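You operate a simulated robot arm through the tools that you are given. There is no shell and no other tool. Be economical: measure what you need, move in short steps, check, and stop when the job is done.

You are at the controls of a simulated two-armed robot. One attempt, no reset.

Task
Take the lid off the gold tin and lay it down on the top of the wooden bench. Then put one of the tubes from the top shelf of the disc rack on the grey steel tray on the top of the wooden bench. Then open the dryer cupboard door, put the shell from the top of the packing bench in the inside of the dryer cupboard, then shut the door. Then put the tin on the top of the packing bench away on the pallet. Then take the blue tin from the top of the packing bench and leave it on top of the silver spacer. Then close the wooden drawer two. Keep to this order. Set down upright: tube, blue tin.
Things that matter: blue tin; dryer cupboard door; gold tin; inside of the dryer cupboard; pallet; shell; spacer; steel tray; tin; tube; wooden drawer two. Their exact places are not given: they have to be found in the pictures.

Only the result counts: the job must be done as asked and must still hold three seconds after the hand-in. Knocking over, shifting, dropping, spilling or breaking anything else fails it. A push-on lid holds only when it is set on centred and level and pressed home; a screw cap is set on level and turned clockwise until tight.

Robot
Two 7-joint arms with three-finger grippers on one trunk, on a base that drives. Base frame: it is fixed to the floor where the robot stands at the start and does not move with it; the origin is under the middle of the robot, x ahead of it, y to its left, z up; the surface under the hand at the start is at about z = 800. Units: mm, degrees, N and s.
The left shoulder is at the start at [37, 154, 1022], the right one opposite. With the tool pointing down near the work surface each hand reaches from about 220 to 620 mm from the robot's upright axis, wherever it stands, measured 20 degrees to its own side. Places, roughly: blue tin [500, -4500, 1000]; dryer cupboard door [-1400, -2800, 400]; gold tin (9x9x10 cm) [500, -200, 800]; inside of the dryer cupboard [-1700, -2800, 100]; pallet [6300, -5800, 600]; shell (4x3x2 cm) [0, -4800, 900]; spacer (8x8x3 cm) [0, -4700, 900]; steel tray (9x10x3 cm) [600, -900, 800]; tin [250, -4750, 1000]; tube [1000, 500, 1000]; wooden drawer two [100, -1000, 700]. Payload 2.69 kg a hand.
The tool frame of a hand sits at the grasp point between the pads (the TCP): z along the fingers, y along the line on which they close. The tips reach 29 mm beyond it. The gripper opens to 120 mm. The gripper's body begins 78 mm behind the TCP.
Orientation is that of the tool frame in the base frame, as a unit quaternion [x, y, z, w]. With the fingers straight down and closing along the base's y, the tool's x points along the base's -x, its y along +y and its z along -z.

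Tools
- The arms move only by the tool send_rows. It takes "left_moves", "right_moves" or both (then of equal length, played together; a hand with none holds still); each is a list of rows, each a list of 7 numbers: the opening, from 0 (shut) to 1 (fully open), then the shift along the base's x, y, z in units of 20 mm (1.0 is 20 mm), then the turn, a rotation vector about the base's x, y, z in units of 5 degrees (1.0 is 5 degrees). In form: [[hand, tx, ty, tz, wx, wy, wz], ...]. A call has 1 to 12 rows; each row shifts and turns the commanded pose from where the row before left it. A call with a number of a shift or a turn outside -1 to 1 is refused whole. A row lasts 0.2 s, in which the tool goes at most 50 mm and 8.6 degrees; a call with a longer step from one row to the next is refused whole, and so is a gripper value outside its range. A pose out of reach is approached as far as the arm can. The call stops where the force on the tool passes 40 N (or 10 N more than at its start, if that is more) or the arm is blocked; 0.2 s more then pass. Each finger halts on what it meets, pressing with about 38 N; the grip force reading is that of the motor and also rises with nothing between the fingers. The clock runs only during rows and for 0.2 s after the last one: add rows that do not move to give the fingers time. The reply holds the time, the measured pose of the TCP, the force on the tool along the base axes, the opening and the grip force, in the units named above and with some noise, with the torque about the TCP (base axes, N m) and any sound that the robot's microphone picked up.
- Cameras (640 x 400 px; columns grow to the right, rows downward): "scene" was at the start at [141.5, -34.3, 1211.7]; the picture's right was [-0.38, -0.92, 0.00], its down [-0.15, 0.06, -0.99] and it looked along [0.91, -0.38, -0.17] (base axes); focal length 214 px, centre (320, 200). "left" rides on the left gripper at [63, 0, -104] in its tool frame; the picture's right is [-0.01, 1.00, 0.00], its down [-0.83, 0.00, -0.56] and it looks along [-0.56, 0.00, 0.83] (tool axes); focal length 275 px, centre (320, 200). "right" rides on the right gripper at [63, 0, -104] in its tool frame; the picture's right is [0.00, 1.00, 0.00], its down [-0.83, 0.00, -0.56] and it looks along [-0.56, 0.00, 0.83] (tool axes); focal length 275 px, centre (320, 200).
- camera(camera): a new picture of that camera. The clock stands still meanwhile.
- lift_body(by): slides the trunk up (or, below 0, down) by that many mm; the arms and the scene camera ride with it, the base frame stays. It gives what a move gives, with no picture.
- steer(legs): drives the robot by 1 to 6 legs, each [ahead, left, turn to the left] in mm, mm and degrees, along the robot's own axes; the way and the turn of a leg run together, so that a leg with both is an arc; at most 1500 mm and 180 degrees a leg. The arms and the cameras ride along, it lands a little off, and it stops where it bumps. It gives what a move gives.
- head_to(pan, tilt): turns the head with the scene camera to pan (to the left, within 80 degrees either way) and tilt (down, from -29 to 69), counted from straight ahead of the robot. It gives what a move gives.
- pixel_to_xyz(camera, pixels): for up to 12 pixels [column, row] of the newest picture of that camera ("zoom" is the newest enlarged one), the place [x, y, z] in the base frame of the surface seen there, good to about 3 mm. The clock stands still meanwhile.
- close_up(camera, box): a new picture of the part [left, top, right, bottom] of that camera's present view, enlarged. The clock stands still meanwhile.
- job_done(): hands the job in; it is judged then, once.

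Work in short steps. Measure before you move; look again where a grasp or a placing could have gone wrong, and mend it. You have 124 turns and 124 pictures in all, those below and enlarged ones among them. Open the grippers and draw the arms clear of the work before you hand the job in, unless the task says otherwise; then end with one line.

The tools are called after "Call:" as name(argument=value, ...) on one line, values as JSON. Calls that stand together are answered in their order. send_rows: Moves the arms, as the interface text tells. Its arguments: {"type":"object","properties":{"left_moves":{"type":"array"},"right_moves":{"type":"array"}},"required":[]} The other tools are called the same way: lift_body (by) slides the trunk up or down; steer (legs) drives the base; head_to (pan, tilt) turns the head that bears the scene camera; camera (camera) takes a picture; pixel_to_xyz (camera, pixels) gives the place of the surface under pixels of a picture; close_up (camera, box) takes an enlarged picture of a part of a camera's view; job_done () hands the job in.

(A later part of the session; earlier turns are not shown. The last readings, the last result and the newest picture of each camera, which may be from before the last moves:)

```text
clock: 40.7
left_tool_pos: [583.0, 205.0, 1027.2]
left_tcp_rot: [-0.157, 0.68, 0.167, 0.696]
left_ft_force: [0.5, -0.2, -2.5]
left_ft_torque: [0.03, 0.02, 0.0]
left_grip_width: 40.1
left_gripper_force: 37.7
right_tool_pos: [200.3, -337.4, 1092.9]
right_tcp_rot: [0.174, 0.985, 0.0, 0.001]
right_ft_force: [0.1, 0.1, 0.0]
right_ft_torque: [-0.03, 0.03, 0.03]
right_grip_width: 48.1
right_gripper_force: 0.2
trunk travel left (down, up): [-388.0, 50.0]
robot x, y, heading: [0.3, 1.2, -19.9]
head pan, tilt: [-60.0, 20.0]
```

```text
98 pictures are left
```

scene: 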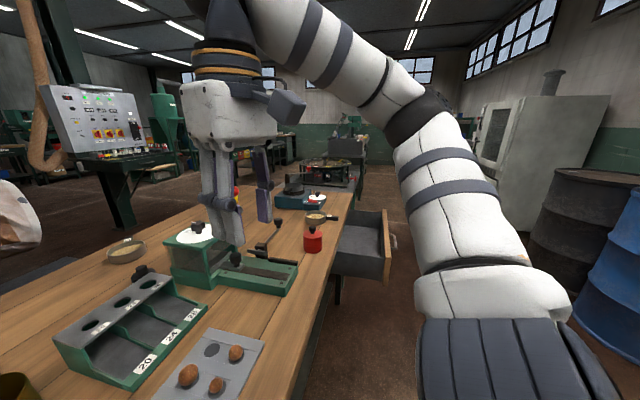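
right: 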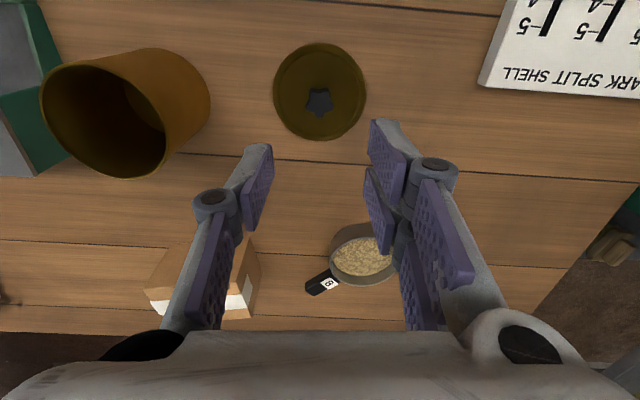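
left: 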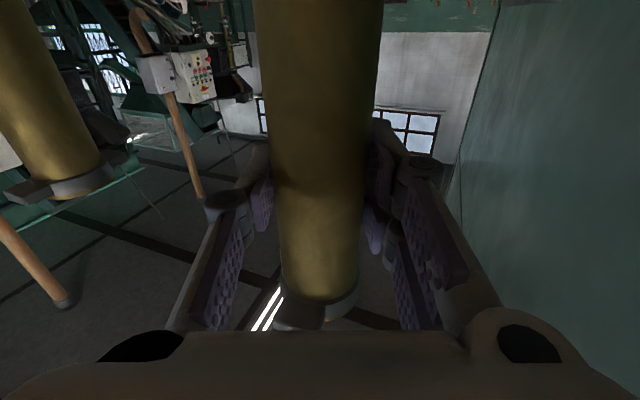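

The open drawer sticks out to x≈-65 around y -770…-1070, so I'll stay left of it. I raise the trunk for clearance and drive 400 mm along -y.

Call:
lift_body(by=50)

Call:
steer(legs=[[137, -376, 0]])

Call:
head_to(pan=-15, tilt=25)

Call:
camera(camera="scene")

```text
clock: 41.6
left_tool_pos: [583.3, 205.3, 1075.9]
left_tcp_rot: [-0.142, 0.692, 0.152, 0.691]
left_ft_force: [0.4, -1.1, -1.8]
left_ft_torque: [0.04, -0.06, 0.03]
left_grip_width: 39.5
left_gripper_force: 38.2
right_tool_pos: [201.5, -338.1, 1140.7]
right_tcp_rot: [0.174, 0.985, 0.001, 0.0]
right_ft_force: [0.3, -0.2, -1.0]
right_ft_torque: [0.02, 0.05, 0.0]
right_grip_width: 48.1
right_gripper_force: 0.0
trunk travel left (down, up): [-438.0, 0.0]
robot x, y, heading: [0.1, -0.7, -20.1]
head pan, tilt: [-60.0, 20.0]
```

```text
clock: 45.0
left_tool_pos: [583.4, -193.8, 1077.8]
left_tcp_rot: [-0.142, 0.691, 0.15, 0.692]
left_ft_force: [0.2, 0.2, -2.4]
left_ft_torque: [0.0, -0.02, 0.03]
left_grip_width: 39.7
left_gripper_force: 38.2
right_tool_pos: [200.4, -735.5, 1141.2]
right_tcp_rot: [0.174, 0.985, 0.0, 0.001]
right_ft_force: [0.6, 0.1, -0.1]
right_ft_torque: [0.0, 0.0, 0.03]
right_grip_width: 48.2
right_gripper_force: 0.0
trunk travel left (down, up): [-438.0, 0.0]
robot x, y, heading: [0.6, -402.9, -19.8]
head pan, tilt: [-60.0, 20.0]
```

```text
clock: 46.1
left_tool_pos: [583.2, -193.6, 1076.9]
left_tcp_rot: [-0.143, 0.691, 0.151, 0.692]
left_ft_force: [0.1, -0.2, -1.9]
left_ft_torque: [0.01, 0.01, 0.03]
left_grip_width: 39.8
left_gripper_force: 38.1
right_tool_pos: [200.3, -734.8, 1141.5]
right_tcp_rot: [0.175, 0.985, 0.001, 0.001]
right_ft_force: [0.3, 0.1, 0.2]
right_ft_torque: [-0.02, 0.0, -0.03]
right_grip_width: 48.0
right_gripper_force: 0.0
trunk travel left (down, up): [-438.0, 0.0]
robot x, y, heading: [-0.6, -399.7, -19.9]
head pan, tilt: [-15.0, 25.0]
```

```text
97 pictures are left
```

scene: 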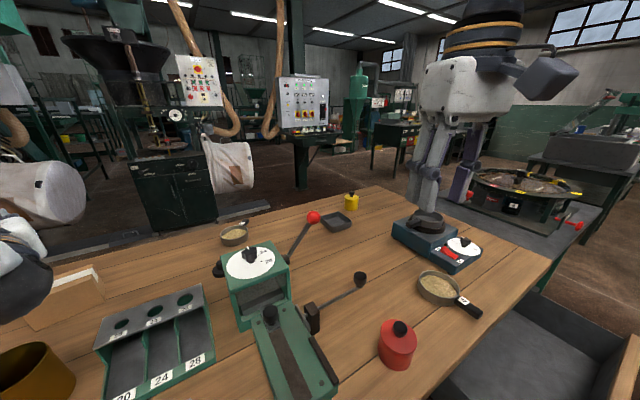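

The grey tray is at (335,222), beside the lever's red ball (314,217). Measuring.

Call:
close_up(camera="scene", box=[270, 180, 430, 280])

Call:
pixel_to_xyz(camera="scene", pixels=[[335, 222], [336, 230], [322, 222], [350, 220], [336, 212], [313, 217], [351, 200], [425, 230], [360, 278], [248, 260], [398, 350], [300, 245]])

```text
4.00 times, centred on (350, 230) of scene
```

zoom: 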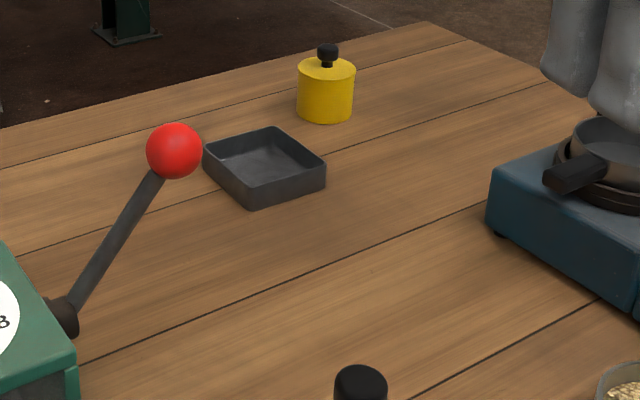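

```text
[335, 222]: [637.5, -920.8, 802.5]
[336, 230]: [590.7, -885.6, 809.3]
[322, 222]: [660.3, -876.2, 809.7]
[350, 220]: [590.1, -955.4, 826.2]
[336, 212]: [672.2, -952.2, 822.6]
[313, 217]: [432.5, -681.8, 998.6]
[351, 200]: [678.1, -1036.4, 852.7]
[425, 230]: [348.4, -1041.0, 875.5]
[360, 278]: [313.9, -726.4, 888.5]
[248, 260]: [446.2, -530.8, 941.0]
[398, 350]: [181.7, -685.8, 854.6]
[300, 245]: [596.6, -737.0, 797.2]
```

The tray floor centre is ≈(635,-918), z 803, and the lever ball (432,-682, z≈1000) stands between robot and tray. I measure the space around the bench's far side and right end as an alternative approach.

Call:
pixel_to_xyz(camera="scene", pixels=[[548, 262], [378, 188], [530, 200], [470, 190], [180, 225], [150, 240], [230, 180], [303, 188], [350, 172], [400, 175], [260, 205], [600, 215]])

Call:
head_to(pan=-70, tilt=30)

Call:
camera(camera="scene")

```text
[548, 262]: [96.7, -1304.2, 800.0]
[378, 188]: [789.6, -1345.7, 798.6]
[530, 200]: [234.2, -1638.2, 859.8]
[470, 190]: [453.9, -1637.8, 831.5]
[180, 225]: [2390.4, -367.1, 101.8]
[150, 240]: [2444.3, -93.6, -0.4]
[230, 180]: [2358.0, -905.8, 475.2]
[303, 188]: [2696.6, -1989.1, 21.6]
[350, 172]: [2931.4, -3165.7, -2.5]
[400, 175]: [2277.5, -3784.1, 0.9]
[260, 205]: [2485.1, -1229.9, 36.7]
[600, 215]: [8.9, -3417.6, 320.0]
```

```text
clock: 47.4
left_tool_pos: [583.4, -194.5, 1076.9]
left_tcp_rot: [-0.141, 0.691, 0.151, 0.692]
left_ft_force: [-0.5, -0.7, -2.4]
left_ft_torque: [-0.02, 0.02, -0.01]
left_grip_width: 39.8
left_gripper_force: 37.8
right_tool_pos: [200.5, -735.5, 1142.1]
right_tcp_rot: [0.175, 0.985, -0.001, 0.001]
right_ft_force: [0.9, -0.5, 0.4]
right_ft_torque: [-0.04, 0.02, 0.02]
right_grip_width: 48.1
right_gripper_force: 0.0
trunk travel left (down, up): [-438.0, 0.0]
robot x, y, heading: [0.9, -398.1, -20.1]
head pan, tilt: [-70.0, 30.0]
```

```text
95 pictures are left
```

scene: 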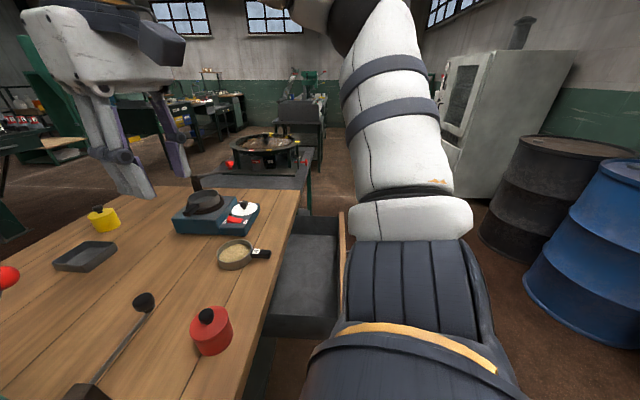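

The far aisle (x 800–2350) is wide and clear, so approaching the tray from there avoids the lever. I measure the barrels, dryer cupboard and steel table to plan the route.

Call:
pixel_to_xyz(camera="scene", pixels=[[500, 200], [540, 260], [580, 290], [465, 150], [480, 190], [320, 140], [305, 175], [312, 205], [230, 165], [270, 185], [400, 195], [345, 195]])

Call:
head_to(pan=-80, tilt=5)

Call:
camera(camera="scene")

```text
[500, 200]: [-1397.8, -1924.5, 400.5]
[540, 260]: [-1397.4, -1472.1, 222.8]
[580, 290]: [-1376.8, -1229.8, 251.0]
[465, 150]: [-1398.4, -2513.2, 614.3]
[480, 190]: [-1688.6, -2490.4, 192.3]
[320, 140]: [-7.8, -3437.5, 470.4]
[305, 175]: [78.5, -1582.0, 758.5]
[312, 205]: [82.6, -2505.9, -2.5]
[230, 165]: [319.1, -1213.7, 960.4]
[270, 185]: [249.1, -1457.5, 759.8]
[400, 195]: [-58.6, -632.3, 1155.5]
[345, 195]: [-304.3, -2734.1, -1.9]
```

```text
clock: 48.3
left_tool_pos: [583.3, -193.2, 1077.0]
left_tcp_rot: [-0.143, 0.691, 0.151, 0.692]
left_ft_force: [-0.1, 0.3, -2.5]
left_ft_torque: [-0.02, 0.03, 0.02]
left_grip_width: 39.7
left_gripper_force: 37.8
right_tool_pos: [200.0, -735.6, 1142.9]
right_tcp_rot: [0.174, 0.985, 0.0, 0.001]
right_ft_force: [-0.3, -0.1, 0.4]
right_ft_torque: [-0.01, -0.03, -0.02]
right_grip_width: 47.8
right_gripper_force: 0.0
trunk travel left (down, up): [-438.0, 0.0]
robot x, y, heading: [0.1, -399.5, -20.0]
head pan, tilt: [-80.0, 5.0]
```

```text
94 pictures are left
```

scene: 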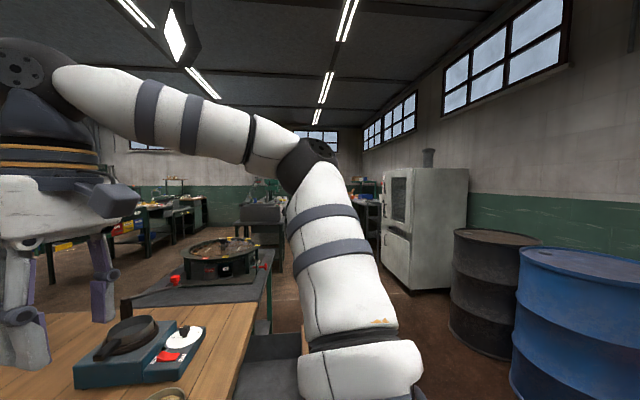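

Barrels start at x ≤ -1376, so the corridor near x=-550 is free. I back off, turn to face -y, advance, and look ahead.

Call:
steer(legs=[[-517, -188, 0], [0, 0, -70], [1100, 0, 0]])

Call:
head_to(pan=25, tilt=15)

Call:
camera(camera="scene")

```text
clock: 59.7
left_tool_pos: [-143.6, -1958.4, 1076.0]
left_tcp_rot: [0.275, 0.65, -0.269, 0.655]
left_ft_force: [-0.5, -0.8, -1.9]
left_ft_torque: [0.02, -0.01, -0.06]
left_grip_width: 35.5
left_gripper_force: 37.8
right_tool_pos: [-786.3, -1793.7, 1142.4]
right_tcp_rot: [0.703, 0.712, 0.0, 0.0]
right_ft_force: [0.1, -0.9, 0.3]
right_ft_torque: [-0.01, -0.03, -0.04]
right_grip_width: 48.2
right_gripper_force: 0.0
trunk travel left (down, up): [-438.0, 0.0]
robot x, y, heading: [-542.1, -1488.0, -89.4]
head pan, tilt: [-80.0, 5.0]
```

```text
clock: 61.5
left_tool_pos: [-143.4, -1958.7, 1077.0]
left_tcp_rot: [0.275, 0.65, -0.268, 0.656]
left_ft_force: [-0.9, 0.3, -2.4]
left_ft_torque: [-0.02, 0.0, -0.03]
left_grip_width: 35.5
left_gripper_force: 37.6
right_tool_pos: [-785.5, -1793.1, 1142.1]
right_tcp_rot: [0.702, 0.712, -0.001, 0.001]
right_ft_force: [0.3, -0.6, 0.0]
right_ft_torque: [0.02, -0.05, 0.0]
right_grip_width: 47.9
right_gripper_force: 0.0
trunk travel left (down, up): [-438.0, 0.0]
robot x, y, heading: [-542.5, -1486.0, -89.3]
head pan, tilt: [25.0, 15.0]
```

```text
93 pictures are left
```

scene: 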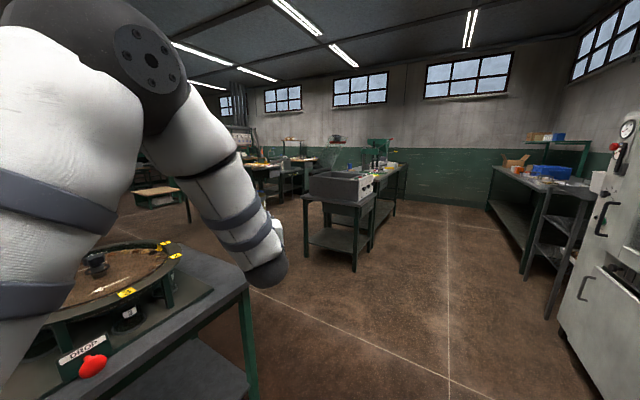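

The grip width changed from 39.8 to 35.5 mm, so the tube may have shifted; I check the left camera.

Call:
camera(camera="left")

Call:
pixel_to_xyz(camera="scene", pixels=[[245, 290], [250, 395], [355, 265], [310, 210], [130, 260], [420, 260], [300, 330], [570, 330], [545, 300], [490, 200], [100, 390], [180, 215]])

```text
92 pictures are left
```

left: 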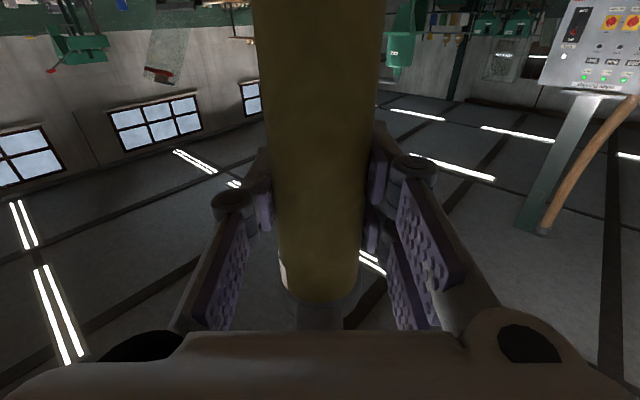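

```text
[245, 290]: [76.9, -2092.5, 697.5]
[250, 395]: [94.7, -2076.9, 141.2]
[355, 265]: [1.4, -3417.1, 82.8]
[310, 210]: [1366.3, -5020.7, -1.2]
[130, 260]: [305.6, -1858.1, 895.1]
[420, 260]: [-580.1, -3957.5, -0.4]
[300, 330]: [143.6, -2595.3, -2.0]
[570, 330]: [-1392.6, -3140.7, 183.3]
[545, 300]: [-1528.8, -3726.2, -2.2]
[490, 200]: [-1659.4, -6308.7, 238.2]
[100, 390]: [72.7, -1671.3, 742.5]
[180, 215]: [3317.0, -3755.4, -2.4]
```

The tube is still held upright, merely turned about its axis. The steel table ends at y≈-2095 and the next table starts at y≈-3417, so I drive around via y=-2600 to the far side of the bench at (1200,-768) and face -x.

Call:
steer(legs=[[1114, 0, 0], [0, 871, 0], [0, 871, 0], [-916, 0, 0], [-900, 0, 0]])

Call:
camera(camera="left")

```text
clock: 89.2
left_tool_pos: [1589.0, -1238.2, 1075.3]
left_tcp_rot: [0.275, 0.65, -0.269, 0.655]
left_ft_force: [0.5, 0.3, -1.2]
left_ft_torque: [-0.01, 0.0, 0.01]
left_grip_width: 35.4
left_gripper_force: 38.2
right_tool_pos: [947.2, -1073.6, 1142.6]
right_tcp_rot: [0.702, 0.712, 0.001, 0.0]
right_ft_force: [0.2, -0.2, 0.7]
right_ft_torque: [0.01, -0.01, 0.03]
right_grip_width: 48.1
right_gripper_force: 0.0
trunk travel left (down, up): [-438.0, 0.0]
robot x, y, heading: [1191.5, -768.7, -89.2]
head pan, tilt: [25.0, 15.0]
```

```text
91 pictures are left
```

left: 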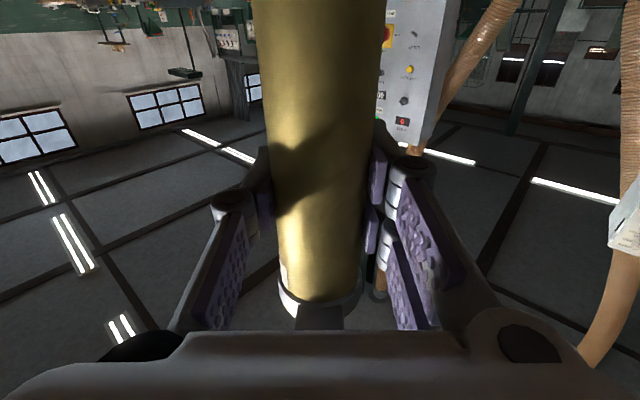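

Arrived. I turn to face the bench and look at the tray.

Call:
steer(legs=[[0, 0, -90.8]])

Call:
head_to(pan=5, tilt=30)

Call:
camera(camera="scene")

```text
clock: 93.5
left_tool_pos: [713.1, -1159.3, 1076.9]
left_tcp_rot: [0.656, 0.26, -0.656, 0.268]
left_ft_force: [0.6, 0.4, -3.1]
left_ft_torque: [0.02, 0.05, 0.0]
left_grip_width: 35.7
left_gripper_force: 38.6
right_tool_pos: [886.4, -517.5, 1142.7]
right_tcp_rot: [1.0, 0.001, -0.001, 0.0]
right_ft_force: [-0.2, 0.0, 0.6]
right_ft_torque: [0.03, 0.01, -0.01]
right_grip_width: 48.1
right_gripper_force: 0.1
trunk travel left (down, up): [-438.0, 0.0]
robot x, y, heading: [1194.8, -764.6, -179.7]
head pan, tilt: [25.0, 15.0]
```

```text
clock: 94.3
left_tool_pos: [713.7, -1159.1, 1076.3]
left_tcp_rot: [0.656, 0.261, -0.655, 0.269]
left_ft_force: [0.1, -0.3, -1.9]
left_ft_torque: [0.04, -0.01, 0.06]
left_grip_width: 35.6
left_gripper_force: 38.0
right_tool_pos: [885.5, -518.2, 1142.3]
right_tcp_rot: [1.0, 0.001, -0.001, 0.0]
right_ft_force: [-0.1, -0.8, 0.0]
right_ft_torque: [-0.01, -0.03, -0.02]
right_grip_width: 48.1
right_gripper_force: 0.0
trunk travel left (down, up): [-438.0, 0.0]
robot x, y, heading: [1193.8, -760.9, -180.0]
head pan, tilt: [5.0, 30.0]
```

```text
90 pictures are left
```

scene: 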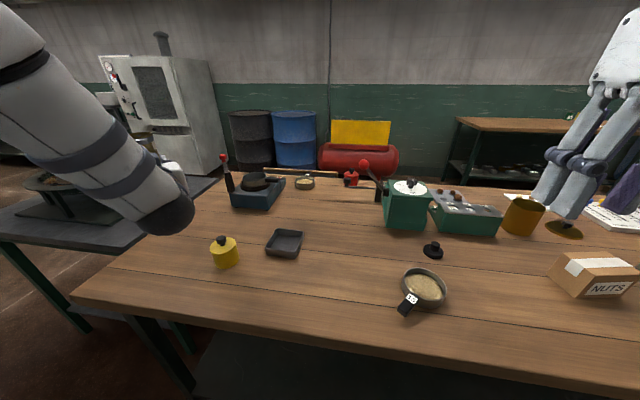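

Clear access to the tray at (285,243). I measure it in an enlarged picture.

Call:
close_up(camera="scene", box=[200, 220, 320, 280])

Call:
pixel_to_xyz(camera="zoom", pixels=[[455, 135], [370, 185], [508, 190], [405, 62], [545, 70], [470, 75], [450, 192], [540, 120], [385, 120], [130, 90], [470, 160]])

```text
5.33 times, centred on (260, 250) of scene
```

zoom: 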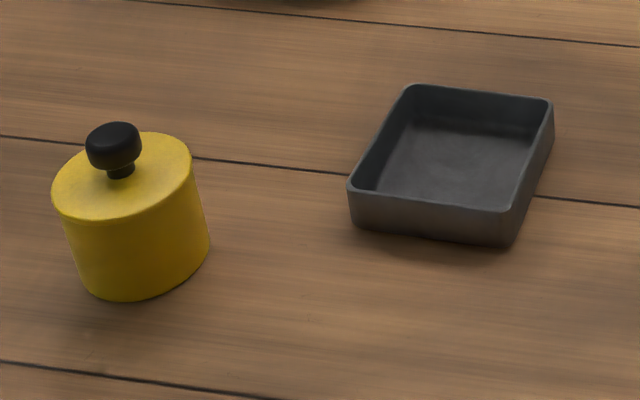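

```text
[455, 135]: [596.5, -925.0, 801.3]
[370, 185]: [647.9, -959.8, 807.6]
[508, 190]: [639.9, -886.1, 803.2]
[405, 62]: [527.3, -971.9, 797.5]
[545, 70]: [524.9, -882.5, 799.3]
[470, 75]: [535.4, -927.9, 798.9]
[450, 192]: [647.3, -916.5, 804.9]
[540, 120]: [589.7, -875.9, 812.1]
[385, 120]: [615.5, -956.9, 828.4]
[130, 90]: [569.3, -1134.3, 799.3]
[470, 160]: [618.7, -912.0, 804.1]
```

Call:
pixel_to_xyz(camera="zoom", pixels=[[352, 188], [509, 214], [549, 104], [410, 87], [430, 204], [480, 93], [380, 140], [533, 160], [430, 130], [520, 135]])

```text
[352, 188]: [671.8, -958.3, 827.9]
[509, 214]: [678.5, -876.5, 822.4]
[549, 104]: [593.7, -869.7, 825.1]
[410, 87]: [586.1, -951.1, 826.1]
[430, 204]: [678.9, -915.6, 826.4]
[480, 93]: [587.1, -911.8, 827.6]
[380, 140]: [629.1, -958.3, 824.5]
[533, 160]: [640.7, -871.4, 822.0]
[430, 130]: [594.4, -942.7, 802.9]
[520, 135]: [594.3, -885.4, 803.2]
```

Tray centre is (633,-914), floor z 803. I turn the hand to face -x and bring the tube above the tray at travel height.

Call:
send_rows(left_moves=[[0, -0.333, 1, 0, 0, 0, -0.733], [0, -0.333, 1, 0, 0, 0, -0.733], [0, -0.333, 1, 0, 0, 0, -0.733], [0, -0.333, 1, 0, 0, 0, -0.733], [0, -0.333, 1, 0, 0, 0, -0.733], [0, -0.333, 1, 0, 0, 0, -0.733], [0, -0.333, 1, 0, 0, 0, -0.733], [0, -0.333, 1, 0, 0, 0, -0.733], [0, -0.333, 1, 0, 0, 0, -0.733], [0, -0.333, 1, 0, 0, 0, -0.733], [0, -0.333, 1, 0, 0, 0, -0.733], [0, -0.333, 1, 0, 0, 0, -0.733]])

Call:
camera(camera="scene")

```text
clock: 96.9
left_tool_pos: [633.9, -906.3, 1079.0]
left_tcp_rot: [-0.707, 0.0, 0.708, -0.007]
left_ft_force: [-0.4, -0.1, -2.2]
left_ft_torque: [0.01, 0.03, -0.02]
left_grip_width: 35.5
left_gripper_force: 38.0
left hand out of reach, approached as far as the arm can: row 12
right_tool_pos: [885.8, -519.0, 1142.5]
right_tcp_rot: [1.0, 0.001, -0.001, 0.0]
right_ft_force: [-0.1, -0.5, 0.6]
right_ft_torque: [0.01, -0.02, 0.0]
right_grip_width: 47.8
right_gripper_force: 0.1
trunk travel left (down, up): [-438.0, 0.0]
robot x, y, heading: [1191.9, -765.0, -179.7]
head pan, tilt: [5.0, 30.0]
```

```text
88 pictures are left
```

scene: 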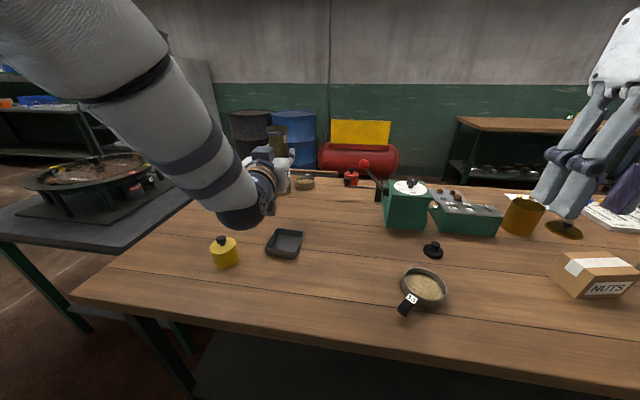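

I check the tube's real position before lowering.

Call:
close_up(camera="scene", box=[220, 100, 340, 260])

Call:
pixel_to_xyz(camera="scene", pixels=[[277, 132], [277, 140], [284, 185], [270, 140], [284, 140], [284, 178]])

```text
2.50 times, centred on (280, 180) of scene
```

zoom: 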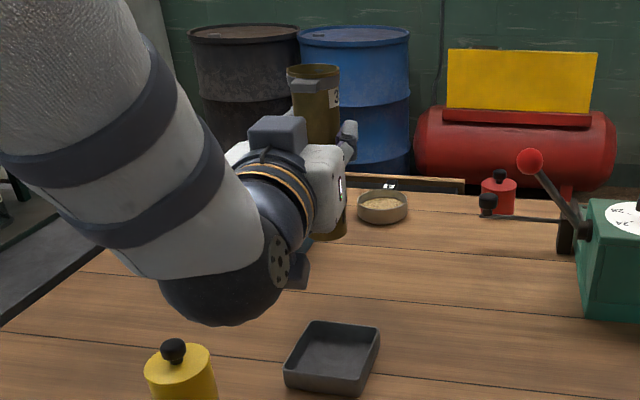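

```text
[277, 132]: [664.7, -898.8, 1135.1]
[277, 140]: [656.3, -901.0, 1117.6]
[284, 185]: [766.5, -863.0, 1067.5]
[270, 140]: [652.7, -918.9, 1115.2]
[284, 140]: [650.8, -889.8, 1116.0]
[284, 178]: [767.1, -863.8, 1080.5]
```

Tube axis ≈ (635,-903), no slip. I shift 10 mm in -y and lower the trunk 140 mm.

Call:
send_rows(left_moves=[[0, 0, -0.5, 0, 0, 0, 0], [0, 0, 0, 0, 0, 0, 0]])

Call:
lift_body(by=-140)

Call:
close_up(camera="scene", box=[200, 120, 360, 280])

```text
clock: 97.5
left_tool_pos: [635.1, -906.4, 1079.1]
left_tcp_rot: [-0.706, 0.0, 0.708, -0.008]
left_ft_force: [-0.3, -0.2, -2.0]
left_ft_torque: [0.02, 0.01, -0.01]
left_grip_width: 35.4
left_gripper_force: 38.2
left hand out of reach, approached as far as the arm can: row 1
right_tool_pos: [886.3, -516.0, 1142.8]
right_tcp_rot: [1.0, 0.001, 0.0, 0.001]
right_ft_force: [0.9, 0.6, -0.3]
right_ft_torque: [0.02, 0.02, 0.03]
right_grip_width: 48.1
right_gripper_force: 0.0
trunk travel left (down, up): [-438.0, 0.0]
robot x, y, heading: [1189.9, -763.2, -179.8]
head pan, tilt: [5.0, 30.0]
```

```text
clock: 98.9
left_tool_pos: [618.7, -905.5, 890.8]
left_tcp_rot: [0.74, -0.002, -0.673, 0.004]
left_ft_force: [6.1, 0.0, 16.0]
left_ft_torque: [-0.05, -0.35, -0.03]
left_grip_width: 35.6
left_gripper_force: 38.6
right_tool_pos: [866.9, -517.2, 984.4]
right_tcp_rot: [0.999, 0.0, 0.053, 0.0]
right_ft_force: [-0.4, -0.6, 0.0]
right_ft_torque: [-0.01, -0.06, 0.02]
right_grip_width: 48.0
right_gripper_force: 0.0
trunk travel left (down, up): [-314.0, 124.0]
robot x, y, heading: [1190.5, -770.0, -179.8]
head pan, tilt: [5.0, 30.0]
stopped: the force on the tool passed its limit at 59 N (the readings are from after the stop); the commanded pose is now the measured one
```

```text
2.50 times, centred on (280, 200) of scene
```

zoom: 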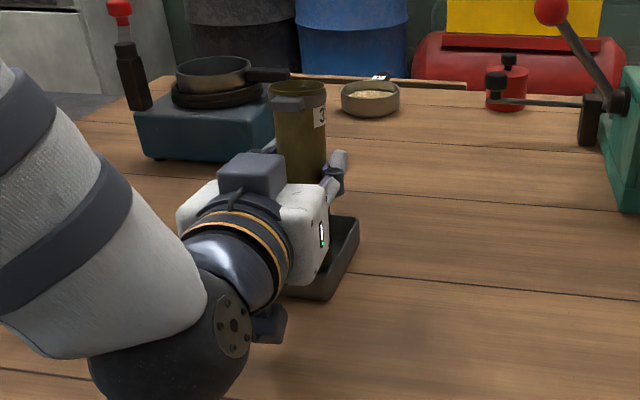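

Contact stopped the lowering, and both hands read pitched ~6°. I take a zero move to see whether that settles and look at the whole scene.

Call:
send_rows(left_moves=[[0, 0, 0, 0, 0, 0, 0]])

Call:
camera(camera="scene")

Call:
camera(camera="left")

```text
clock: 99.3
left_tool_pos: [617.7, -905.7, 889.5]
left_tcp_rot: [0.74, -0.002, -0.672, 0.004]
left_ft_force: [-2.6, 1.1, 16.9]
left_ft_torque: [0.04, 0.39, 0.0]
left_grip_width: 35.4
left_gripper_force: 37.9
right_tool_pos: [867.1, -517.1, 987.0]
right_tcp_rot: [0.999, -0.001, 0.053, 0.002]
right_ft_force: [-0.1, -0.4, -0.4]
right_ft_torque: [-0.02, -0.03, 0.0]
right_grip_width: 47.9
right_gripper_force: 0.0
trunk travel left (down, up): [-314.0, 124.0]
robot x, y, heading: [1189.8, -762.6, -180.2]
head pan, tilt: [5.0, 30.0]
```

```text
85 pictures are left
```

scene: 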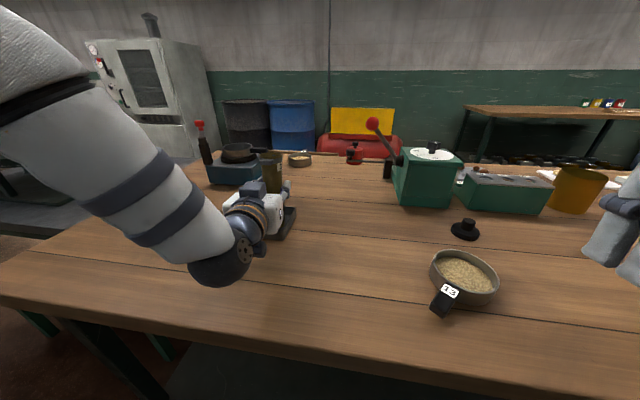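

```text
84 pictures are left
```

left: 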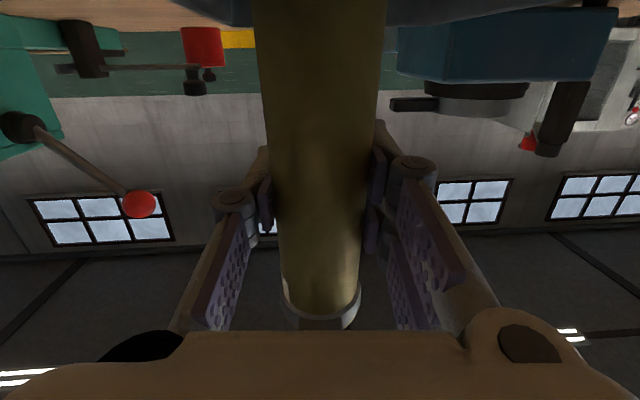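

The trunk linkage stopped mid-stroke with a pitch; the tube's foot is inside the tray but leaning 5.5°. I lift the hand a little and level the tube, checking the reach.

Call:
send_rows(left_moves=[[0, 0, 0, 0.5, 0, 0, 0], [0, 0.2, 0, 0.5, 0, 0, 0], [0, 0.2, 0, 0.3, 0, 0.55, 0], [0, 0.2, 0, 0, 0, 0.54, 0], [0, 0, 0, 0, 0, 0, 0]])

Call:
close_up(camera="scene", box=[160, 120, 360, 300])

```text
clock: 100.5
left_tool_pos: [624.5, -897.8, 905.1]
left_tcp_rot: [0.71, 0.0, -0.704, 0.007]
left_ft_force: [-0.8, 0.5, -2.3]
left_ft_torque: [0.0, -0.02, -0.03]
left_grip_width: 35.7
left_gripper_force: 37.9
left hand out of reach, approached as far as the arm can: row 3, 4
right_tool_pos: [866.3, -518.9, 985.3]
right_tcp_rot: [0.999, 0.0, 0.053, 0.0]
right_ft_force: [0.1, -0.7, -0.9]
right_ft_torque: [0.03, 0.01, 0.01]
right_grip_width: 48.0
right_gripper_force: 0.0
trunk travel left (down, up): [-314.0, 124.0]
robot x, y, heading: [1188.0, -767.6, -180.0]
head pan, tilt: [5.0, 30.0]
```

```text
2.22 times, centred on (260, 210) of scene
```

zoom: 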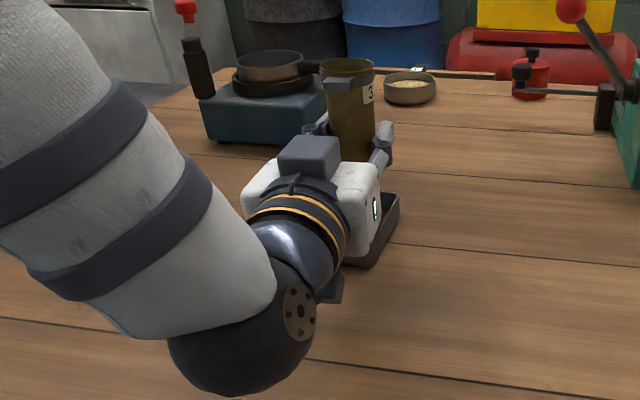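

Level and free now. A small yaw back to ~-168° should ease the joint limit while I centre on the tray.

Call:
send_rows(left_moves=[[0, 0.1, -0.25, 0.1, 0, 0, 0.8], [0, 0.15, -0.25, 0, 0, 0, 0.8], [0, 0.15, -0.2, 0, 0, 0, 0.8], [0, 0, 0, 0, 0, 0, 0]])

Call:
camera(camera="scene")

Call:
pixel_to_xyz(camera="scene", pixels=[[215, 265], [220, 280], [180, 220], [120, 190], [60, 130], [268, 165], [272, 185], [262, 185], [280, 185], [290, 230]])

```text
clock: 101.5
left_tool_pos: [634.8, -912.2, 906.0]
left_tcp_rot: [0.706, 0.073, -0.7, 0.078]
left_ft_force: [0.5, 1.0, -2.7]
left_ft_torque: [0.03, 0.01, 0.01]
left_grip_width: 35.5
left_gripper_force: 38.1
right_tool_pos: [866.8, -518.2, 986.5]
right_tcp_rot: [0.999, 0.0, 0.053, 0.0]
right_ft_force: [0.3, 0.0, -0.3]
right_ft_torque: [0.02, 0.01, 0.0]
right_grip_width: 47.9
right_gripper_force: 0.1
trunk travel left (down, up): [-314.0, 124.0]
robot x, y, heading: [1190.1, -764.6, -179.9]
head pan, tilt: [5.0, 30.0]
```

```text
82 pictures are left
```

scene: 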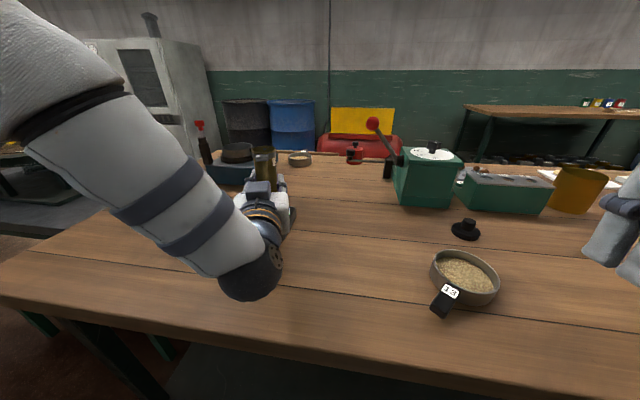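

```text
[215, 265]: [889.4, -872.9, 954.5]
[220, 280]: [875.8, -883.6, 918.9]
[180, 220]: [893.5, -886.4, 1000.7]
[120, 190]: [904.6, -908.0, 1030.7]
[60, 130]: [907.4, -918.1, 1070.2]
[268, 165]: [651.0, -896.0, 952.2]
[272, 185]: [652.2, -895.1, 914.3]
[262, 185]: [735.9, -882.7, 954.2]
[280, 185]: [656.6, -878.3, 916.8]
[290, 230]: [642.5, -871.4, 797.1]
```

The tube hangs over the tray centre at (635,-912). I lower in small steps until contact.

Call:
send_rows(left_moves=[[0, 0, 0, -0.2, 0, 0, 0], [0, 0, 0, -0.15, 0, 0, 0], [0, 0, 0, -0.1, 0, 0, 0], [0, 0, 0, -0.05, 0, 0, 0], [0, 0, 0, 0, 0, 0, 0]])

```text
clock: 102.7
left_tool_pos: [633.7, -911.3, 897.6]
left_tcp_rot: [0.706, 0.072, -0.7, 0.078]
left_ft_force: [-0.7, 0.0, -2.3]
left_ft_torque: [0.03, 0.03, -0.01]
left_grip_width: 35.3
left_gripper_force: 38.0
right_tool_pos: [866.6, -518.0, 985.0]
right_tcp_rot: [0.999, 0.0, 0.053, 0.0]
right_ft_force: [-1.2, 0.2, 0.0]
right_ft_torque: [-0.01, -0.03, 0.01]
right_grip_width: 48.1
right_gripper_force: 0.0
trunk travel left (down, up): [-314.0, 124.0]
robot x, y, heading: [1194.3, -765.6, -180.0]
head pan, tilt: [5.0, 30.0]
```

Call:
send_rows(left_moves=[[0, 0, 0, -0.07, 0, 0, 0], [0, 0, 0, -0.07, 0, 0, 0], [0, 0, 0, 0, 0, 0, 0]])

Call:
close_up(camera="scene", box=[220, 130, 340, 250])

```text
clock: 103.5
left_tool_pos: [632.6, -911.4, 894.2]
left_tcp_rot: [0.706, 0.073, -0.7, 0.079]
left_ft_force: [-0.1, -0.4, -2.7]
left_ft_torque: [-0.03, 0.0, 0.03]
left_grip_width: 35.4
left_gripper_force: 37.9
right_tool_pos: [866.5, -517.7, 985.4]
right_tcp_rot: [0.999, 0.0, 0.053, 0.001]
right_ft_force: [-0.5, 0.3, -0.2]
right_ft_torque: [-0.01, 0.0, -0.01]
right_grip_width: 48.0
right_gripper_force: 0.1
trunk travel left (down, up): [-314.0, 124.0]
robot x, y, heading: [1191.6, -763.9, -179.7]
head pan, tilt: [5.0, 30.0]
```

```text
3.33 times, centred on (280, 190) of scene
```

zoom: 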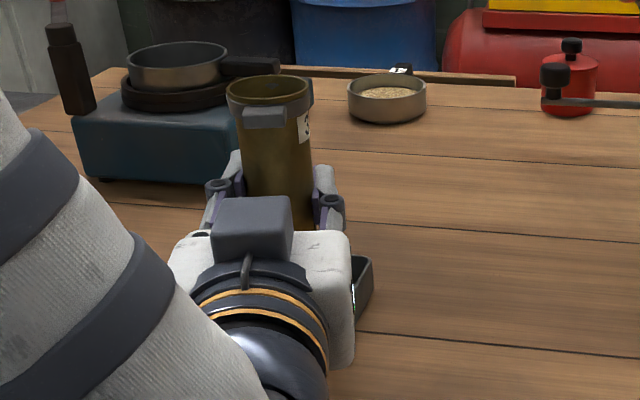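

Call:
send_rows(left_moves=[[0, 0, 0, -0.1, 0, 0, 0], [0, 0, 0, -0.1, 0, 0, 0], [0, 0, 0, -0.1, 0, 0, 0], [0, 0, 0, 0, 0, 0, 0]])

Call:
pixel_to_xyz(camera="zoom", pixels=[[270, 100], [265, 78], [280, 180]])

```text
clock: 104.5
left_tool_pos: [634.0, -911.6, 889.8]
left_tcp_rot: [0.706, 0.072, -0.701, 0.078]
left_ft_force: [0.3, -0.5, 2.5]
left_ft_torque: [0.04, 0.06, -0.03]
left_grip_width: 35.6
left_gripper_force: 38.4
right_tool_pos: [867.4, -517.9, 986.5]
right_tcp_rot: [0.999, 0.0, 0.053, 0.0]
right_ft_force: [0.1, 0.7, 0.6]
right_ft_torque: [0.03, -0.02, 0.02]
right_grip_width: 48.0
right_gripper_force: 0.0
trunk travel left (down, up): [-314.0, 124.0]
robot x, y, heading: [1191.9, -761.5, -179.7]
head pan, tilt: [5.0, 30.0]
```

```text
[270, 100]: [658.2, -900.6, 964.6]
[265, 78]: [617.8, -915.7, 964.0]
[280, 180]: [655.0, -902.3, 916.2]
```

The tube rests on the tray floor (5 N shift). I open and back straight out.

Call:
send_rows(left_moves=[[0.1, 0, 0, 0, 0, 0, 0], [0.3, 0, 0, 0, 0, 0, 0], [0.6, 0, 0, 0, 0, 0, 0], [0.6, 0, 0, 0, 0, 0, 0], [0.6, 0.4, 0.086, 0, 0, 0, 0], [0.6, 0.9, 0.19, 0, 0, 0, 0], [0.6, 0.9, 0.19, 0, 0, 0, 0], [0.6, 0.9, 0.19, 0, 0, 0, 0], [0.6, 0.9, 0.19, 0, 0, 0, 0]])

Call:
close_up(camera="scene", box=[160, 120, 360, 300])

```text
clock: 106.5
left_tool_pos: [714.7, -895.5, 889.9]
left_tcp_rot: [0.706, 0.071, -0.7, 0.078]
left_ft_force: [0.5, 0.6, -0.5]
left_ft_torque: [0.01, 0.02, 0.01]
left_grip_width: 72.0
left_gripper_force: 0.1
right_tool_pos: [866.6, -517.5, 985.3]
right_tcp_rot: [0.999, 0.0, 0.053, 0.001]
right_ft_force: [-0.2, 0.8, -0.4]
right_ft_torque: [0.03, 0.01, -0.01]
right_grip_width: 47.9
right_gripper_force: 0.1
trunk travel left (down, up): [-314.0, 124.0]
robot x, y, heading: [1189.9, -764.5, -179.8]
head pan, tilt: [5.0, 30.0]
```

```text
2.22 times, centred on (260, 210) of scene
```

zoom: 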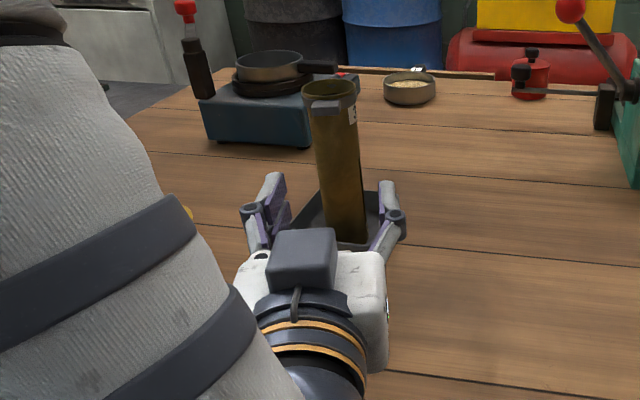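

The tube stands in the tray. I back away from the bench, raise the trunk, and drive toward the dryer cupboard.

Call:
steer(legs=[[-350, 0, 0]])

Call:
lift_body(by=124)

Call:
camera(camera="scene")

```text
clock: 108.7
left_tool_pos: [1063.7, -895.4, 888.4]
left_tcp_rot: [0.706, 0.072, -0.7, 0.079]
left_ft_force: [-0.3, 0.8, 0.2]
left_ft_torque: [-0.01, 0.02, 0.06]
left_grip_width: 72.1
left_gripper_force: 0.0
right_tool_pos: [1215.4, -518.2, 985.9]
right_tcp_rot: [0.999, 0.001, 0.053, 0.0]
right_ft_force: [0.1, 0.3, -0.2]
right_ft_torque: [0.01, 0.01, -0.01]
right_grip_width: 47.9
right_gripper_force: 0.1
trunk travel left (down, up): [-314.0, 124.0]
robot x, y, heading: [1538.1, -763.8, -179.6]
head pan, tilt: [5.0, 30.0]
```

```text
clock: 110.3
left_tool_pos: [1062.6, -895.0, 1012.2]
left_tcp_rot: [0.707, 0.073, -0.699, 0.079]
left_ft_force: [-0.7, 0.2, -0.5]
left_ft_torque: [-0.04, 0.02, -0.01]
left_grip_width: 72.2
left_gripper_force: 0.1
right_tool_pos: [1213.9, -517.6, 1109.3]
right_tcp_rot: [0.999, 0.002, 0.054, 0.001]
right_ft_force: [0.0, -0.6, -0.4]
right_ft_torque: [-0.02, -0.04, 0.01]
right_grip_width: 48.1
right_gripper_force: 0.1
trunk travel left (down, up): [-438.0, 0.0]
robot x, y, heading: [1536.9, -767.4, -179.8]
head pan, tilt: [5.0, 30.0]
```

```text
79 pictures are left
```

scene: 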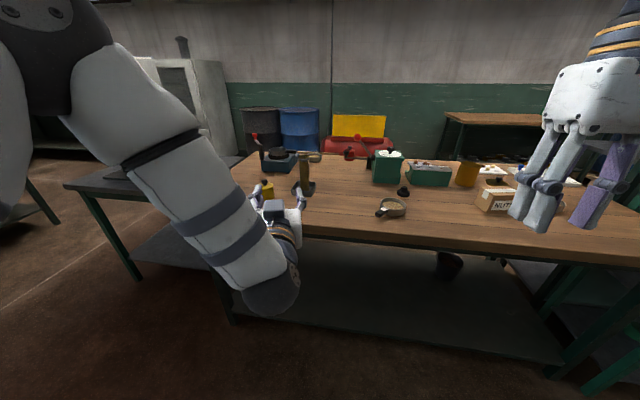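

The yellow tin and tube stand fine. I drive to about (-350,-2650) facing the dryer.

Call:
steer(legs=[[0, 940, 0], [0, 945, 0], [940, 0, 0], [940, 0, 0]])

Call:
head_to(pan=5, tilt=25)

Call:
camera(camera="scene")

```text
clock: 133.9
left_tool_pos: [-803.1, -2776.1, 1013.8]
left_tcp_rot: [0.706, 0.072, -0.7, 0.078]
left_ft_force: [-0.7, -0.1, -0.7]
left_ft_torque: [-0.01, 0.0, 0.0]
left_grip_width: 72.1
left_gripper_force: 0.0
right_tool_pos: [-651.7, -2399.3, 1109.5]
right_tcp_rot: [0.999, 0.001, 0.053, 0.0]
right_ft_force: [-0.8, 0.1, -0.4]
right_ft_torque: [0.02, -0.02, 0.01]
right_grip_width: 47.9
right_gripper_force: 0.0
trunk travel left (down, up): [-438.0, 0.0]
robot x, y, heading: [-329.4, -2646.7, -180.1]
head pan, tilt: [5.0, 30.0]
```

```text
clock: 134.6
left_tool_pos: [-803.7, -2776.4, 1012.4]
left_tcp_rot: [0.706, 0.072, -0.7, 0.078]
left_ft_force: [0.4, 0.6, 0.1]
left_ft_torque: [0.0, 0.0, 0.0]
left_grip_width: 71.9
left_gripper_force: 0.0
right_tool_pos: [-650.7, -2399.1, 1110.2]
right_tcp_rot: [0.999, 0.0, 0.053, 0.001]
right_ft_force: [-0.3, 0.1, 0.2]
right_ft_torque: [0.02, -0.01, 0.01]
right_grip_width: 48.1
right_gripper_force: 0.0
trunk travel left (down, up): [-438.0, 0.0]
robot x, y, heading: [-327.6, -2647.2, -179.8]
head pan, tilt: [5.0, 25.0]
```

```text
78 pictures are left
```

scene: 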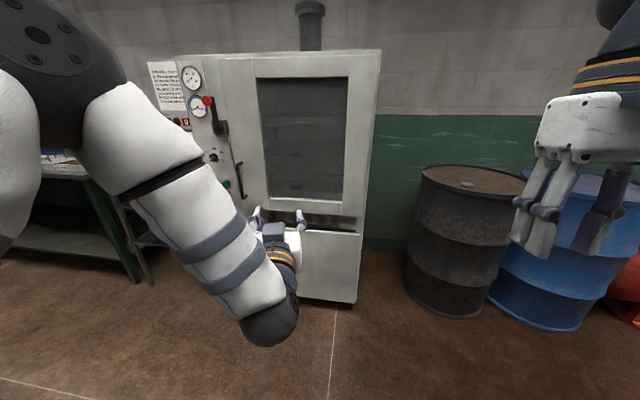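

The left arm hides the lower door. I shift the robot 350 mm right and pan left to see it.

Call:
steer(legs=[[0, 650, 0]])

Call:
head_to(pan=-35, tilt=25)

Call:
camera(camera="scene")

```text
clock: 140.0
left_tool_pos: [-802.0, -3422.7, 1012.4]
left_tcp_rot: [0.706, 0.073, -0.7, 0.078]
left_ft_force: [0.0, -0.9, 0.3]
left_ft_torque: [0.02, -0.04, -0.03]
left_grip_width: 72.1
left_gripper_force: 0.0
right_tool_pos: [-650.0, -3044.8, 1110.6]
right_tcp_rot: [0.999, 0.0, 0.053, 0.0]
right_ft_force: [-0.5, 0.5, 1.0]
right_ft_torque: [0.03, 0.02, -0.01]
right_grip_width: 48.1
right_gripper_force: 0.1
trunk travel left (down, up): [-438.0, 0.0]
robot x, y, heading: [-324.7, -3290.1, -179.6]
head pan, tilt: [5.0, 25.0]
```

```text
clock: 141.1
left_tool_pos: [-802.1, -3422.5, 1012.7]
left_tcp_rot: [0.706, 0.073, -0.7, 0.079]
left_ft_force: [0.5, -0.1, 0.2]
left_ft_torque: [-0.01, -0.02, -0.01]
left_grip_width: 71.9
left_gripper_force: 0.1
right_tool_pos: [-650.3, -3044.5, 1110.4]
right_tcp_rot: [0.999, 0.001, 0.053, 0.001]
right_ft_force: [0.9, 0.3, 0.0]
right_ft_torque: [0.01, -0.01, -0.01]
right_grip_width: 47.9
right_gripper_force: 0.0
trunk travel left (down, up): [-438.0, 0.0]
robot x, y, heading: [-323.4, -3292.2, -179.5]
head pan, tilt: [-35.0, 25.0]
```

```text
77 pictures are left
```

scene: 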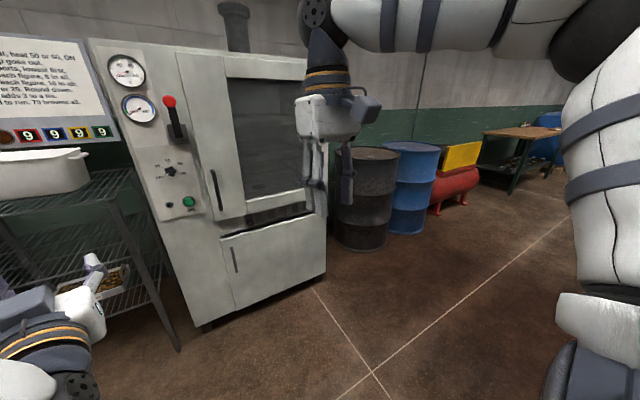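

The lower cupboard door and its handle (234,258) are visible. I enlarge and measure.

Call:
close_up(camera="scene", box=[180, 200, 340, 330])

Call:
pixel_to_xyz(camera="scene", pixels=[[234, 247], [234, 260], [235, 270], [222, 240], [325, 218], [325, 272], [236, 308], [242, 262], [228, 262], [205, 325], [280, 255]])

```text
3.08 times, centred on (260, 265) of scene
```

zoom: 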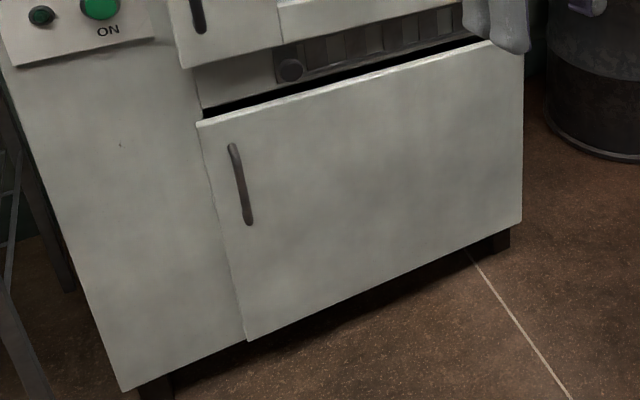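

```text
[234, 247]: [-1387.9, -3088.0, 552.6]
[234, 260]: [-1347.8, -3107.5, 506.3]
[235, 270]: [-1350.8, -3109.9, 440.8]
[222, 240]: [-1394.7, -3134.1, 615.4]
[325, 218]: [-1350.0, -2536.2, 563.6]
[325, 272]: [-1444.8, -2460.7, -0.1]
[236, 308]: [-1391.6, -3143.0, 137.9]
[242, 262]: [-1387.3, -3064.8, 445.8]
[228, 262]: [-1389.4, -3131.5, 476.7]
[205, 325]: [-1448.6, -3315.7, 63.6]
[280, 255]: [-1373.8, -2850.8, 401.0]
```

Door: left edge y≈-3140, hinge side y≈-2530, face x≈-1390; the handle bar is at (-1349,-3108), z 440–550. I position the robot so the left hand faces the handle with a standoff, and lower the trunk.

Call:
steer(legs=[[420, -325, 0]])

Call:
lift_body(by=-420)

Call:
head_to(pan=10, tilt=15)

Call:
camera(camera="scene")

Call:
camera(camera="left")

```text
clock: 144.2
left_tool_pos: [-1220.0, -3100.5, 1012.3]
left_tcp_rot: [0.706, 0.073, -0.7, 0.079]
left_ft_force: [-0.5, -0.7, -0.2]
left_ft_torque: [0.0, 0.0, 0.01]
left_grip_width: 71.8
left_gripper_force: 0.1
right_tool_pos: [-1067.6, -2723.0, 1109.6]
right_tcp_rot: [0.999, 0.001, 0.054, 0.001]
right_ft_force: [0.0, -0.6, -0.1]
right_ft_torque: [0.0, 0.0, 0.01]
right_grip_width: 47.9
right_gripper_force: 0.2
trunk travel left (down, up): [-438.0, 0.0]
robot x, y, heading: [-747.1, -2971.8, -179.7]
head pan, tilt: [-35.0, 25.0]
```

```text
refused: -420 is not a number from -400 to 400
```

```text
clock: 145.3
left_tool_pos: [-1220.6, -3100.6, 1011.9]
left_tcp_rot: [0.706, 0.073, -0.7, 0.079]
left_ft_force: [-0.7, 0.7, -0.3]
left_ft_torque: [0.0, -0.02, 0.02]
left_grip_width: 71.9
left_gripper_force: 0.0
right_tool_pos: [-1067.7, -2724.8, 1110.7]
right_tcp_rot: [0.999, 0.001, 0.052, 0.0]
right_ft_force: [0.2, 0.4, -0.8]
right_ft_torque: [0.03, 0.0, -0.01]
right_grip_width: 48.0
right_gripper_force: 0.0
trunk travel left (down, up): [-438.0, 0.0]
robot x, y, heading: [-742.4, -2970.8, -179.8]
head pan, tilt: [10.0, 15.0]
```

```text
75 pictures are left
```

scene: 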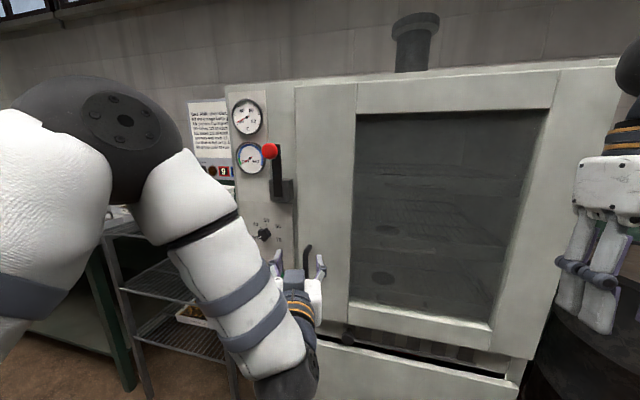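

```text
74 pictures are left
```

left: 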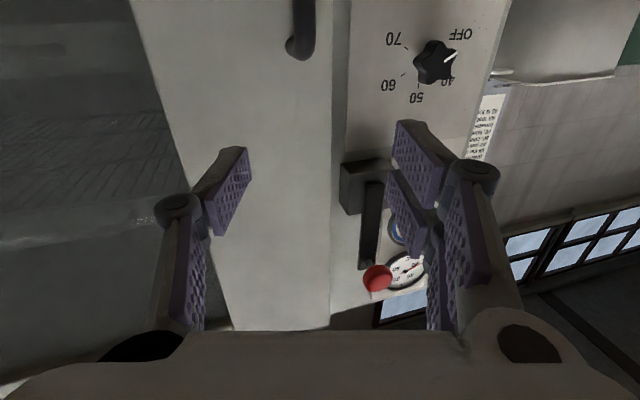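

I check elbow clearance to the wire rack on the left before lowering the trunk.

Call:
pixel_to_xyz(camera="scene", pixels=[[120, 120], [60, 160], [20, 300], [135, 340], [110, 280], [90, 270], [150, 390], [230, 250]])

Call:
lift_body(by=-200)

```text
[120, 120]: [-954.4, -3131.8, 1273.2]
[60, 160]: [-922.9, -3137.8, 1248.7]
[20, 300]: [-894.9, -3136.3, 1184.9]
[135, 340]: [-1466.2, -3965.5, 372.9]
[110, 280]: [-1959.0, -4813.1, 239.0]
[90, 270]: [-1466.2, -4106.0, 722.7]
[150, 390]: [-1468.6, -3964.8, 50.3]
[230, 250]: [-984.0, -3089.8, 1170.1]
```

```text
clock: 147.4
left_tool_pos: [-1220.8, -3101.2, 813.0]
left_tcp_rot: [0.706, 0.073, -0.7, 0.079]
left_ft_force: [-0.7, 0.7, 0.7]
left_ft_torque: [0.02, 0.02, 0.01]
left_grip_width: 72.1
left_gripper_force: 0.1
right_tool_pos: [-1081.4, -2724.7, 891.6]
right_tcp_rot: [0.996, 0.001, 0.093, 0.001]
right_ft_force: [-0.1, -0.5, -0.2]
right_ft_torque: [-0.04, 0.02, 0.0]
right_grip_width: 48.1
right_gripper_force: 0.1
trunk travel left (down, up): [-238.0, 200.0]
robot x, y, heading: [-743.8, -2973.0, -179.8]
head pan, tilt: [10.0, 15.0]
```

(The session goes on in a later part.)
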